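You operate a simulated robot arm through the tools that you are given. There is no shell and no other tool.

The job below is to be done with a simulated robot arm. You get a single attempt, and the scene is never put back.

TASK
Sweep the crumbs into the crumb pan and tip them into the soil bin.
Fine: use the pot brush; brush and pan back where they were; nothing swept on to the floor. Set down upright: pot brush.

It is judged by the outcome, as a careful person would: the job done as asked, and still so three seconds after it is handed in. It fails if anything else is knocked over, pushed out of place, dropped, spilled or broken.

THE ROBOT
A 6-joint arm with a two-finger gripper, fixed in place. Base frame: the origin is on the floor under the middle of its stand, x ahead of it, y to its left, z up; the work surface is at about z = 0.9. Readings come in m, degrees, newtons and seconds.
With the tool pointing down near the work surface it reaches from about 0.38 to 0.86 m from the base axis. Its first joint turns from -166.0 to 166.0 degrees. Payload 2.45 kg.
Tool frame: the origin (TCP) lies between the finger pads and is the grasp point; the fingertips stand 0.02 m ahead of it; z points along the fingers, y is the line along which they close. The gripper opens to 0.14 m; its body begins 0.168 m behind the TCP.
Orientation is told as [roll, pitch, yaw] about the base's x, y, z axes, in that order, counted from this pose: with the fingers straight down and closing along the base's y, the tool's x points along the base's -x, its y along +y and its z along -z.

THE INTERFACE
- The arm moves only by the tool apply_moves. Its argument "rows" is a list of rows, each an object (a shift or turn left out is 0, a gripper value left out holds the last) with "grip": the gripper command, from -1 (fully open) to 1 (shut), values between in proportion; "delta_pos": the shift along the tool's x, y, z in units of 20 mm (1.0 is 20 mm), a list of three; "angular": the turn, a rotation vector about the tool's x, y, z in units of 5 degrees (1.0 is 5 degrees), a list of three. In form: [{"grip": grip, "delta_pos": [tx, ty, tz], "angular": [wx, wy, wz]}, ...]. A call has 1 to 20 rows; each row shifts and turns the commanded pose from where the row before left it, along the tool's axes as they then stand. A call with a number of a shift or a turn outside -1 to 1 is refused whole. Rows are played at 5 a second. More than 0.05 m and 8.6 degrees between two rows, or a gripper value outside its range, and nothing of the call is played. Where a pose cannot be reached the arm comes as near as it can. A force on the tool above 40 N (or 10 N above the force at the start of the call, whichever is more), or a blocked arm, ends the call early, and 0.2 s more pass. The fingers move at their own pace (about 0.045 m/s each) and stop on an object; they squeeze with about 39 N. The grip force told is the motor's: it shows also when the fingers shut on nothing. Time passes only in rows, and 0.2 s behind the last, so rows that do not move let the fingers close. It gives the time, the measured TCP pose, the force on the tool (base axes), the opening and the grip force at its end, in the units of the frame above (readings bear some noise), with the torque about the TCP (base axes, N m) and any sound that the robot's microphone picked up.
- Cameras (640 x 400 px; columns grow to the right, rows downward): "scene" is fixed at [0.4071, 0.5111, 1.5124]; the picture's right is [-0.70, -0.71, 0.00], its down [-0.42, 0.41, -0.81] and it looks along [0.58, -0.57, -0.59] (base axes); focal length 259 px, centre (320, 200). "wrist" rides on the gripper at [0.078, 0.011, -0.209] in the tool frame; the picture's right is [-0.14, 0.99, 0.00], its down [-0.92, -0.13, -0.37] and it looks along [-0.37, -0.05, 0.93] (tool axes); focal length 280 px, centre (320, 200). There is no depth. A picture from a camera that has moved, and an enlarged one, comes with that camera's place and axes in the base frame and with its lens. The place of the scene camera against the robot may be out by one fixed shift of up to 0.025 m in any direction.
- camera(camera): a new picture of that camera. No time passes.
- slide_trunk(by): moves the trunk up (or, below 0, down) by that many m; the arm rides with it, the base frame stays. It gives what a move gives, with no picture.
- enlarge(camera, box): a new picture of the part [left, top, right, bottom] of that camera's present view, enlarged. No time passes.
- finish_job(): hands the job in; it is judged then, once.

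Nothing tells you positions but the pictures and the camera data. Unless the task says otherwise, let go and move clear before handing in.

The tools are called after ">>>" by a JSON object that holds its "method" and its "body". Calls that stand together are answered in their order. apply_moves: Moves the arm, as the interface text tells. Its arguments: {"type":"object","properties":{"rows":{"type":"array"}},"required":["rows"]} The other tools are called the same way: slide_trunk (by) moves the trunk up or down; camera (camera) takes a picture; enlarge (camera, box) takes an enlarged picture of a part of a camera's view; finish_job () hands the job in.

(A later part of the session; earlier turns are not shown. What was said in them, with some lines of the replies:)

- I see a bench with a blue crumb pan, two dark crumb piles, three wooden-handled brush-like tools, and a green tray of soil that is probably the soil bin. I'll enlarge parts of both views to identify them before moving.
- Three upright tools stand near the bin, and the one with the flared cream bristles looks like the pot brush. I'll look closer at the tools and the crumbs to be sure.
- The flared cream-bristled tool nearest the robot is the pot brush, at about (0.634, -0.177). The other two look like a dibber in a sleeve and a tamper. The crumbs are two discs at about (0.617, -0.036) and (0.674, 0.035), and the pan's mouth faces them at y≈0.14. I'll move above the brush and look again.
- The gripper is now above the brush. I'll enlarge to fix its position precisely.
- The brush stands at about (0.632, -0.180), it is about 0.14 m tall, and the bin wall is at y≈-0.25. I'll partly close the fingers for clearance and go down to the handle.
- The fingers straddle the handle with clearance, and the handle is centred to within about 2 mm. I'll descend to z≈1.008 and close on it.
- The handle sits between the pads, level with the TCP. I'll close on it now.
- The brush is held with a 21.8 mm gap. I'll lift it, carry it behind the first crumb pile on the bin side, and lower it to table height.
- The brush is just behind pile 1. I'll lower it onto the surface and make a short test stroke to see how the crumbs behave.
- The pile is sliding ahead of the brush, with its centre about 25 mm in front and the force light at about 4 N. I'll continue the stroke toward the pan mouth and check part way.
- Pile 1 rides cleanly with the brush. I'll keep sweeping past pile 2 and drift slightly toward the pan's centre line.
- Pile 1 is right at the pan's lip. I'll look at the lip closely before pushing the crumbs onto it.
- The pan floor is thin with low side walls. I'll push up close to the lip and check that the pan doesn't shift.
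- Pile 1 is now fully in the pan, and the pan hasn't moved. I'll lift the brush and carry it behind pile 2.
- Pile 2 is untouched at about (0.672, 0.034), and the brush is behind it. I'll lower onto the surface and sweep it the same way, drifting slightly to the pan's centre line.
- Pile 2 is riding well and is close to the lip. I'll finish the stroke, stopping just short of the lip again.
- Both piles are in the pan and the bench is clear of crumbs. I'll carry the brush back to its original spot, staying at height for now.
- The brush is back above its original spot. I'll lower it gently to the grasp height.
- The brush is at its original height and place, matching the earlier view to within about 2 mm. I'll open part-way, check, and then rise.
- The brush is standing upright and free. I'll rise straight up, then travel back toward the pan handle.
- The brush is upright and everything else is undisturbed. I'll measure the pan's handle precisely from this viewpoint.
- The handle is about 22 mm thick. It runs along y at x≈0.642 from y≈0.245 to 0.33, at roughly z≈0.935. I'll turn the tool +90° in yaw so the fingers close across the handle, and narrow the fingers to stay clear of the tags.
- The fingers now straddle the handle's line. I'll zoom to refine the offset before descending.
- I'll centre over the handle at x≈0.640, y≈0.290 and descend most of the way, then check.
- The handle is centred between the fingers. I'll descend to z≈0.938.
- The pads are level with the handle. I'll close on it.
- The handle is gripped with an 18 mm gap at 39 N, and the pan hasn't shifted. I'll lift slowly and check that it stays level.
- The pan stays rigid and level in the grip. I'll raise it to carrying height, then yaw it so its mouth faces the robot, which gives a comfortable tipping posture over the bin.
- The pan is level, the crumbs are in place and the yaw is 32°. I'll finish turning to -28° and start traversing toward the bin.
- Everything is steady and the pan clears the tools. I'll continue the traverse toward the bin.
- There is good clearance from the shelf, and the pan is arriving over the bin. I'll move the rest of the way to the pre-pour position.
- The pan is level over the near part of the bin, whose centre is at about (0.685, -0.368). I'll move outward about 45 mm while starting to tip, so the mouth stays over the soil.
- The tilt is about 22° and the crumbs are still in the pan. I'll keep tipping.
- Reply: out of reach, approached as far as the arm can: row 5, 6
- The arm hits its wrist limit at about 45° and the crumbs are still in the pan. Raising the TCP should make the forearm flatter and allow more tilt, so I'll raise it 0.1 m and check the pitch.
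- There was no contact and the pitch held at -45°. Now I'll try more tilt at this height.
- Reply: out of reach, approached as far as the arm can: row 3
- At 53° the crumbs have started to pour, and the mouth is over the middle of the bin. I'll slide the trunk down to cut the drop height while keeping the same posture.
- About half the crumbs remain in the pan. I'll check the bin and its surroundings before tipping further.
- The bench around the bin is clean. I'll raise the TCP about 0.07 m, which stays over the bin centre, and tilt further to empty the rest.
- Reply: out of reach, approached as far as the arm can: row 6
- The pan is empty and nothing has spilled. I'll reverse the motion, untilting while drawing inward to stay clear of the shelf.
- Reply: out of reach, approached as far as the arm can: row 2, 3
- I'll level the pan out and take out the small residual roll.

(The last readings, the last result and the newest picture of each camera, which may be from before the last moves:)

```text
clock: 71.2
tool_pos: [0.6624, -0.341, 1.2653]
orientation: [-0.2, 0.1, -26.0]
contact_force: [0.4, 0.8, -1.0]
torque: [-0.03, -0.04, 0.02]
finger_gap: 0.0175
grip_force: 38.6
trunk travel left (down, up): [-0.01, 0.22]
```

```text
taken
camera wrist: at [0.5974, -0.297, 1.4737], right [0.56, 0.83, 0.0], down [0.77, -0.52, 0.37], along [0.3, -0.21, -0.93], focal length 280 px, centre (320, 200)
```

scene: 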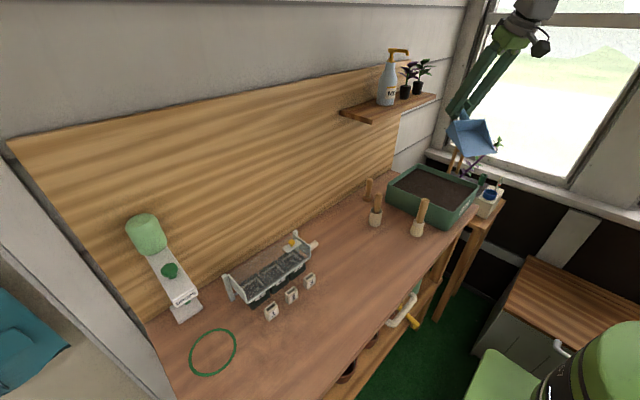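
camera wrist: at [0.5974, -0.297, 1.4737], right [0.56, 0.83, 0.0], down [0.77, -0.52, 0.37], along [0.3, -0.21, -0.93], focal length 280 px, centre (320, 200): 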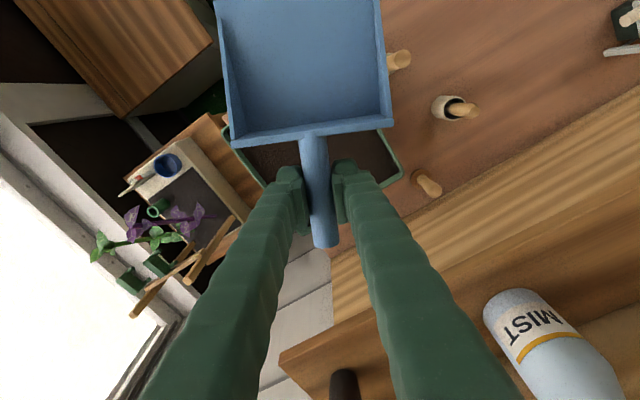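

The pan is level and still gripped the same way. I'll traverse back toward its home spot.

>>> {"method": "apply_moves", "body": {"rows": [{"delta_pos": [0.511, 0.961, 0]}, {"delta_pos": [0.511, 0.961, 0]}, {"delta_pos": [0.511, 0.961, 0]}, {"delta_pos": [0.511, 0.961, 0]}, {"delta_pos": [0.511, 0.961, 0]}, {"delta_pos": [0.511, 0.961, 0]}, {"delta_pos": [0.511, 0.961, 0]}, {"delta_pos": [0.511, 0.961, 0]}, {"delta_pos": [0.511, 0.961, 0]}, {"delta_pos": [0.511, 0.961, 0]}, {"delta_pos": [0.511, 0.961, 0]}, {"delta_pos": [0.511, 0.961, 0]}, {"delta_pos": [0.511, 0.961, 0]}, {"delta_pos": [0.511, 0.961, 0]}, {"delta_pos": [0.511, 0.961, 0]}, {"delta_pos": [0.511, 0.961, 0]}, {"delta_pos": [0.511, 0.961, 0]}, {"delta_pos": [0.511, 0.961, 0]}, {"delta_pos": [0.511, 0.961, 0]}, {"delta_pos": [0.511, 0.961, 0]}]}}

>>> {"method": "apply_moves", "body": {"rows": [{"delta_pos": [0.511, 0.961, 0]}, {"delta_pos": [0.511, 0.961, 0]}, {"delta_pos": [0.511, 0.961, 0]}, {"delta_pos": [0.511, 0.961, 0]}, {"delta_pos": [0.511, 0.961, 0]}, {"delta_pos": [0.511, 0.961, 0]}, {"delta_pos": [0.511, 0.961, 0]}, {"delta_pos": [0.511, 0.961, 0]}, {"delta_pos": [0.511, 0.961, 0]}, {"delta_pos": [0, 0, 0]}]}}

>>> {"method": "camera", "body": {"camera": "scene"}}

```text
clock: 75.5
tool_pos: [0.6474, 0.0943, 1.264]
orientation: [-0.2, 0.1, -26.0]
contact_force: [-0.6, 0.5, -1.1]
torque: [-0.03, -0.04, 0.02]
finger_gap: 0.0173
grip_force: 39.3
trunk travel left (down, up): [-0.01, 0.22]
```

```text
clock: 77.7
tool_pos: [0.6401, 0.2906, 1.2642]
orientation: [-0.2, 0.1, -26.0]
contact_force: [-0.4, 0.4, -0.6]
torque: [-0.05, -0.06, 0.0]
finger_gap: 0.0174
grip_force: 38.6
trunk travel left (down, up): [-0.01, 0.22]
```

```text
taken
```

scene: 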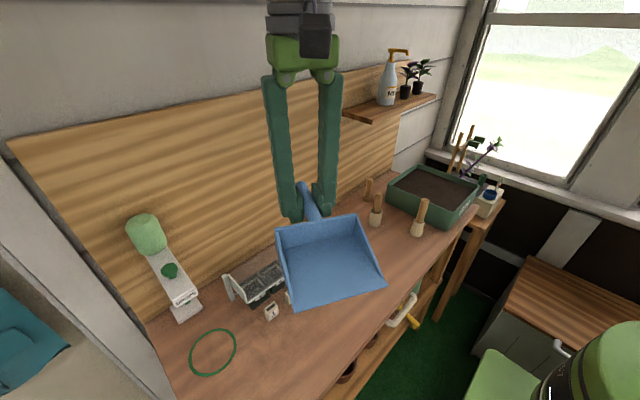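

Now I'll turn the pan back by +116° so its mouth faces -y as it did at the start.

>>> {"method": "apply_moves", "body": {"rows": [{"angular": [0, 0, -1]}, {"angular": [0, 0, -1]}, {"angular": [0, 0, -1]}, {"angular": [0, 0, -1]}, {"angular": [0, 0, -1]}, {"angular": [0, 0, -1]}, {"angular": [0, 0, -1]}, {"angular": [0, 0, -1]}, {"angular": [0, 0, -1]}, {"angular": [0, 0, -1]}, {"angular": [0, 0, -1]}, {"angular": [0, 0, -1]}]}}

>>> {"method": "apply_moves", "body": {"rows": [{"angular": [0, 0, -1]}, {"angular": [0, 0, -1]}, {"angular": [0, 0, -1]}, {"angular": [0, 0, -1]}, {"angular": [0, 0, -1]}, {"angular": [0, 0, -1]}, {"angular": [0, 0, -1]}, {"angular": [0, 0, -1]}, {"angular": [0, 0, -1]}, {"angular": [0, 0, -1]}, {"angular": [0, 0, -1]}, {"angular": [0, 0, -0.2]}, {"angular": [0, 0, 0]}]}}

>>> {"method": "camera", "body": {"camera": "wrist"}}

>>> {"method": "camera", "body": {"camera": "scene"}}

```text
clock: 80.2
tool_pos: [0.6404, 0.2899, 1.2639]
orientation: [-0.1, 0.1, 34.2]
contact_force: [0.2, -0.7, 0.1]
torque: [0.03, -0.08, -0.01]
finger_gap: 0.0173
grip_force: 39.2
trunk travel left (down, up): [-0.01, 0.22]
```

```text
clock: 83.0
tool_pos: [0.639, 0.2891, 1.2632]
orientation: [0.2, 0.1, 90.1]
contact_force: [-0.2, -0.1, 0.0]
torque: [0.06, -0.02, -0.01]
finger_gap: 0.0171
grip_force: 38.6
trunk travel left (down, up): [-0.01, 0.22]
```

```text
taken
camera wrist: at [0.6298, 0.2113, 1.4722], right [-0.99, 0.14, 0.0], down [0.13, 0.92, 0.37], along [0.05, 0.36, -0.93], focal length 280 px, centre (320, 200)
```

wrist: 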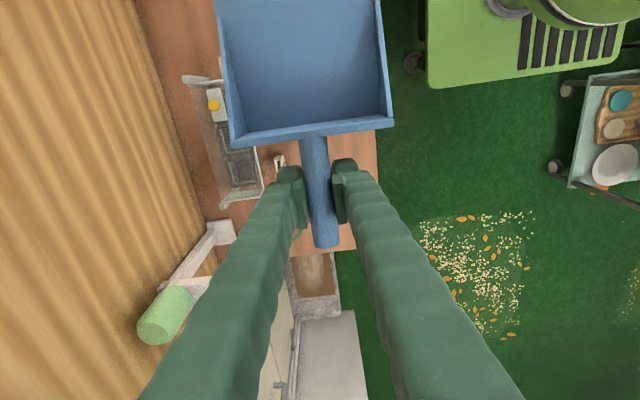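

```text
taken
```

scene: 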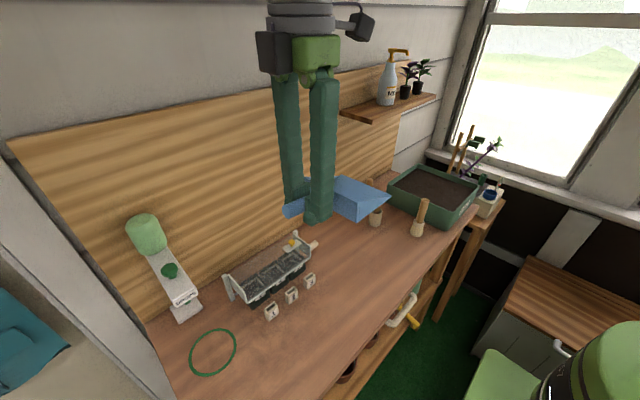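

The position matches the original grasp in x, y and yaw. I'll lower most of the way.

>>> {"method": "apply_moves", "body": {"rows": [{"delta_pos": [0, 0, 1]}, {"delta_pos": [0, 0, 1]}, {"delta_pos": [0, 0, 1]}, {"delta_pos": [0, 0, 1]}, {"delta_pos": [0, 0, 1]}, {"delta_pos": [0, 0, 1]}, {"delta_pos": [0, 0, 1]}, {"delta_pos": [0, 0, 1]}, {"delta_pos": [0, 0, 1]}, {"delta_pos": [0, 0, 1]}, {"delta_pos": [0, 0, 1]}, {"delta_pos": [0, 0, 1]}, {"delta_pos": [0, 0, 1]}, {"delta_pos": [0, 0, 1]}, {"delta_pos": [0, 0, 0.9]}, {"delta_pos": [0, 0, 0]}]}}

>>> {"method": "camera", "body": {"camera": "wrist"}}

>>> {"method": "enlarge", "body": {"camera": "scene", "box": [250, 220, 370, 350]}}

```text
clock: 86.5
tool_pos: [0.6395, 0.2886, 0.9639]
orientation: [0.0, 0.2, 90.0]
contact_force: [0.0, 0.0, -0.5]
torque: [0.08, 0.04, -0.02]
finger_gap: 0.0172
grip_force: 38.7
trunk travel left (down, up): [-0.01, 0.22]
```

```text
taken
camera wrist: at [0.6293, 0.2114, 1.1725], right [-0.99, 0.14, 0.0], down [0.13, 0.92, 0.37], along [0.05, 0.36, -0.93], focal length 280 px, centre (320, 200)
```

wrist: 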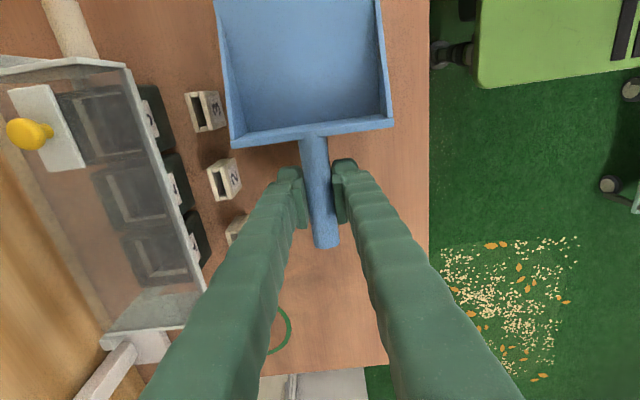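

```text
3.08 times, centred on (310, 285) of scene
camera zoom: at [0.4071, 0.5111, 1.5124], right [-0.7, -0.71, 0.0], down [-0.42, 0.41, -0.81], along [0.58, -0.57, -0.59], focal length 797 px, centre (351, -62)
```

zoom: 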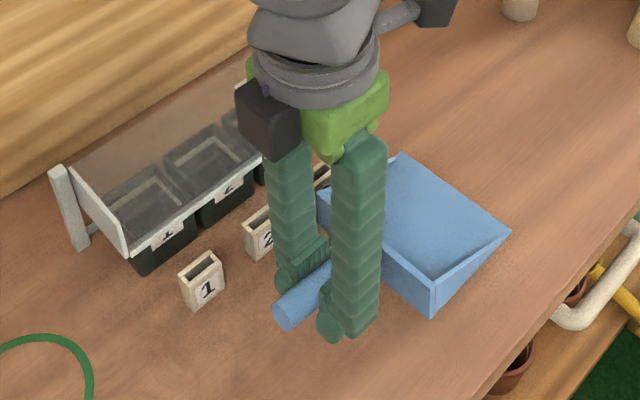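

It is about 25 mm above the bench. I'll set it down gently and watch the force.

>>> {"method": "apply_moves", "body": {"rows": [{"delta_pos": [0, 0, 0.4]}, {"delta_pos": [0, 0, 0.4]}, {"delta_pos": [0, 0, 0.25]}, {"delta_pos": [0, 0, 0.12]}, {"delta_pos": [0, 0, 0.05]}, {"delta_pos": [0, 0, 0]}]}}

>>> {"method": "camera", "body": {"camera": "wrist"}}

>>> {"method": "enlarge", "body": {"camera": "scene", "box": [250, 220, 370, 350]}}

```text
clock: 87.8
tool_pos: [0.6382, 0.289, 0.9412]
orientation: [0.0, 0.2, 90.0]
contact_force: [0.0, -0.9, -0.7]
torque: [0.05, -0.01, -0.01]
finger_gap: 0.0172
grip_force: 39.3
trunk travel left (down, up): [-0.01, 0.22]
```

```text
taken
camera wrist: at [0.6291, 0.2104, 1.1497], right [-0.99, 0.14, 0.0], down [0.13, 0.92, 0.37], along [0.05, 0.36, -0.93], focal length 280 px, centre (320, 200)
```

wrist: 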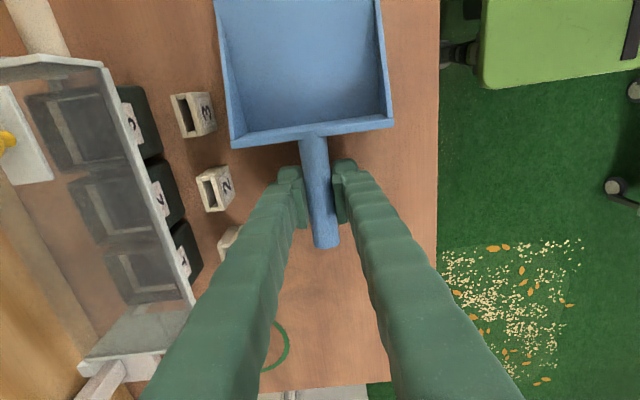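

```text
3.08 times, centred on (310, 285) of scene
camera zoom: at [0.4071, 0.5111, 1.5124], right [-0.7, -0.71, 0.0], down [-0.42, 0.41, -0.81], along [0.58, -0.57, -0.59], focal length 797 px, centre (351, -62)
```

zoom: 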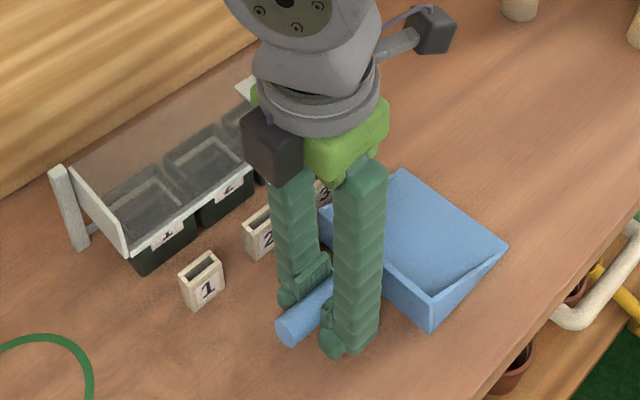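

It is within about 2–3 mm of its original height. I'll lower the last bit and read the force.

>>> {"method": "apply_moves", "body": {"rows": [{"delta_pos": [-0.03, 0, 0.06]}, {"delta_pos": [0, 0, 0.06]}, {"delta_pos": [0, 0, 0]}]}}

>>> {"method": "enlarge", "body": {"camera": "scene", "box": [250, 220, 370, 350]}}

```text
clock: 88.7
tool_pos: [0.639, 0.2909, 0.9382]
orientation: [0.0, 0.2, 90.0]
contact_force: [0.8, 0.6, -0.9]
torque: [0.0, -0.06, 0.01]
finger_gap: 0.0172
grip_force: 39.1
trunk travel left (down, up): [-0.01, 0.22]
```

```text
3.08 times, centred on (310, 285) of scene
camera zoom: at [0.4071, 0.5111, 1.5124], right [-0.7, -0.71, 0.0], down [-0.42, 0.41, -0.81], along [0.58, -0.57, -0.59], focal length 797 px, centre (351, -62)
```

zoom: 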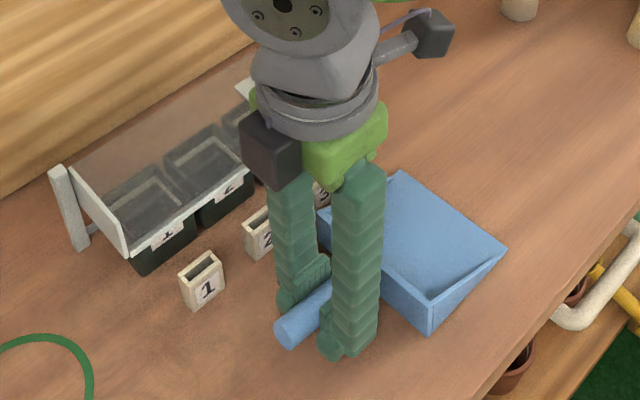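

The pan is down at its original height and spot. I'll release part-way, keeping clear of the number tags.

>>> {"method": "apply_moves", "body": {"rows": [{"grip": 0.3, "delta_pos": [0, 0, 0]}, {"delta_pos": [0, 0, 0]}, {"delta_pos": [0, 0, 0]}, {"delta_pos": [0, 0, 0]}]}}

>>> {"method": "camera", "body": {"camera": "wrist"}}

>>> {"method": "enlarge", "body": {"camera": "scene", "box": [250, 220, 370, 350]}}

```text
clock: 89.7
tool_pos: [0.6406, 0.2882, 0.9392]
orientation: [0.0, 0.2, 90.0]
contact_force: [-0.1, -0.5, -0.2]
torque: [0.01, -0.02, -0.01]
finger_gap: 0.0491
grip_force: 0.0
trunk travel left (down, up): [-0.01, 0.22]
```

```text
taken
camera wrist: at [0.6293, 0.2115, 1.1472], right [-0.99, 0.14, 0.0], down [0.13, 0.92, 0.37], along [0.05, 0.36, -0.93], focal length 280 px, centre (320, 200)
```

wrist: 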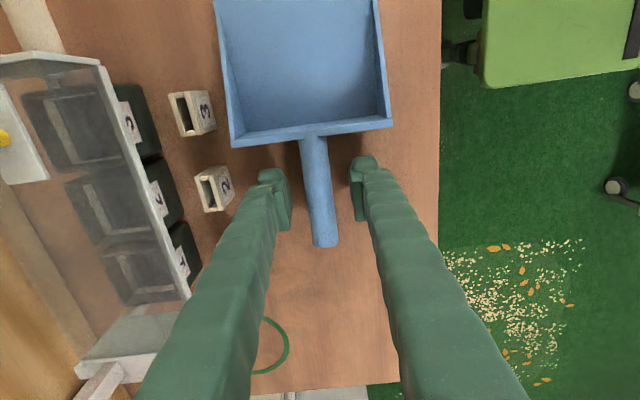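

```text
3.08 times, centred on (310, 285) of scene
camera zoom: at [0.4071, 0.5111, 1.5124], right [-0.7, -0.71, 0.0], down [-0.42, 0.41, -0.81], along [0.58, -0.57, -0.59], focal length 797 px, centre (351, -62)
```

zoom: 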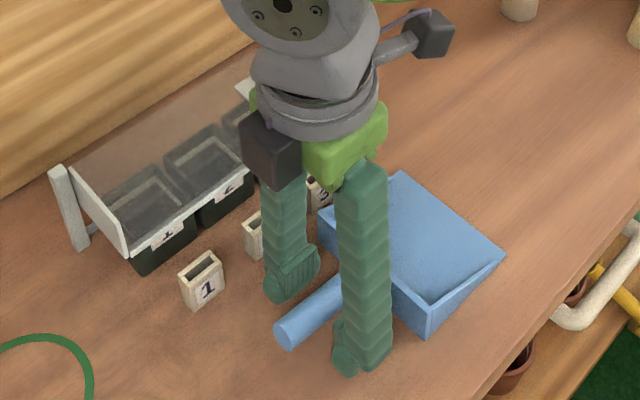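

The pan rests free, matching its original place to 1–2 mm. I'll rise clear and do a full check.

>>> {"method": "apply_moves", "body": {"rows": [{"delta_pos": [0, 0, -0.6]}, {"delta_pos": [0, 0, -1]}, {"delta_pos": [0, 0, -1]}, {"delta_pos": [0, 0, -1]}, {"delta_pos": [0, 0, -1]}, {"delta_pos": [0, 0, -1]}, {"delta_pos": [0, 0, -1]}, {"delta_pos": [0, 0, -1]}, {"delta_pos": [0, 0, -1]}, {"delta_pos": [0, 0, -1]}, {"delta_pos": [0, 0, -1]}, {"delta_pos": [0, 0, -1]}, {"delta_pos": [0, 0, -1]}, {"delta_pos": [0, 0, 0]}]}}

>>> {"method": "camera", "body": {"camera": "scene"}}

>>> {"method": "camera", "body": {"camera": "wrist"}}

>>> {"method": "enlarge", "body": {"camera": "scene", "box": [220, 220, 420, 345]}}

>>> {"method": "enlarge", "body": {"camera": "scene", "box": [340, 150, 500, 280]}}

```text
clock: 92.7
tool_pos: [0.6393, 0.2916, 1.1905]
orientation: [0.0, 0.2, 90.0]
contact_force: [0.2, -0.3, -0.2]
torque: [-0.01, 0.02, 0.02]
finger_gap: 0.0492
grip_force: 0.1
trunk travel left (down, up): [-0.01, 0.22]
```

```text
taken
```

scene: 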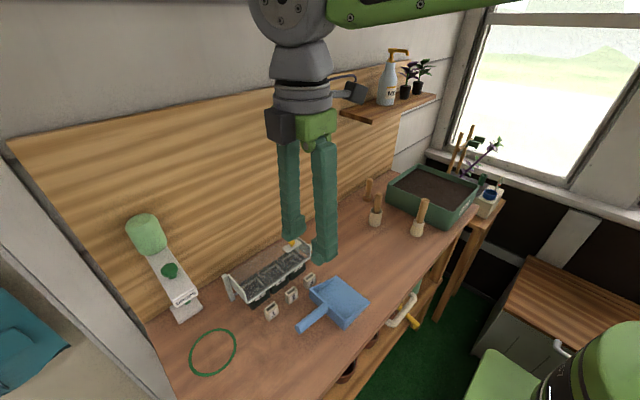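

```text
taken
camera wrist: at [0.6294, 0.2126, 1.399], right [-0.99, 0.14, 0.0], down [0.13, 0.92, 0.37], along [0.05, 0.36, -0.93], focal length 280 px, centre (320, 200)
```

wrist: 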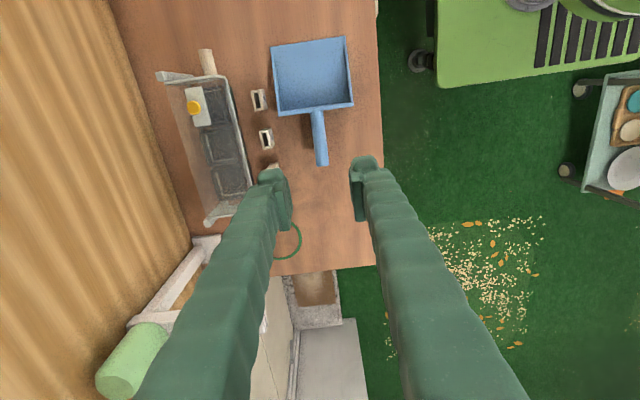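

```text
3.20 times, centred on (320, 282) of scene
camera zoom: at [0.4071, 0.5111, 1.5124], right [-0.7, -0.71, 0.0], down [-0.42, 0.41, -0.81], along [0.58, -0.57, -0.59], focal length 829 px, centre (320, -64)
```

zoom: 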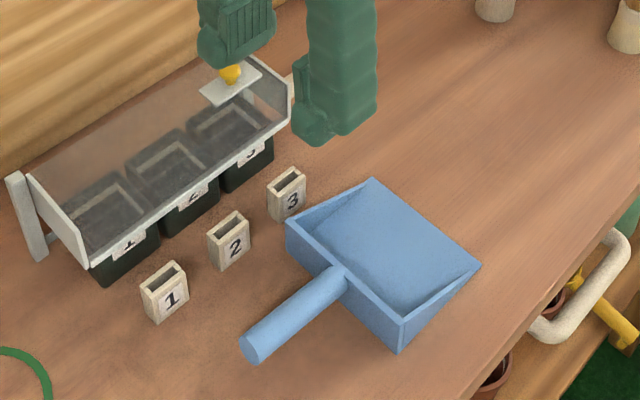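

```text
3.08 times, centred on (420, 215) of scene
camera zoom: at [0.4071, 0.5111, 1.5124], right [-0.7, -0.71, 0.0], down [-0.42, 0.41, -0.81], along [0.58, -0.57, -0.59], focal length 797 px, centre (12, 154)
```

zoom: 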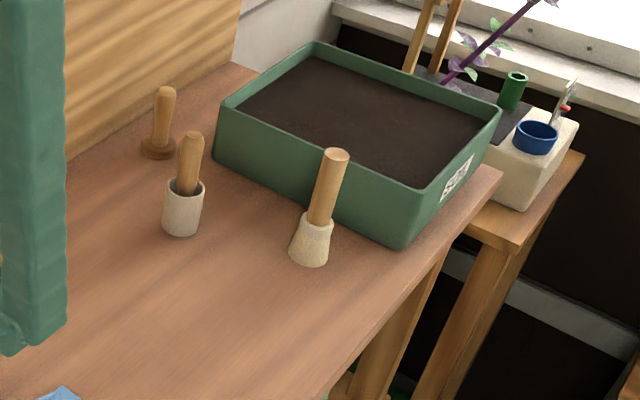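

Both discs of crumbs are gone from the bench and the pan is empty. The pan and pot brush match their starting pixels to within about 1 px, with the brush upright. Nothing else has moved and the gripper is clear, so I'm handing the job in.

>>> {"method": "finish_job", "body": {}}

```text
The job is handed in.
```

The crumbs are off the bench: I swept both piles into the pan with the pot brush and tipped the pan out over the soil bin. I then handed the job in, and no verdict has come back.

- **Crumbs:** the bench is clear and the pan is empty. I can't pick the crumbs out against the soil in the bin. The pan's mouth was over the middle of the bin while I tipped it, and I saw nothing on the bench around it or on the parts of the floor I could see.
- **Pot brush:** it is standing upright where it was, within about 2 mm.
- **Crumb pan:** it is back where it was, within about 1–2 mm.
- **Everything else:** nothing was knocked or moved that I could see in the final pictures.

To tip the pan far enough I had to lift it higher than planned, so the crumbs fell roughly 0.2 m into the bin. I also lowered the trunk by 0.09 m while tipping and left it there.
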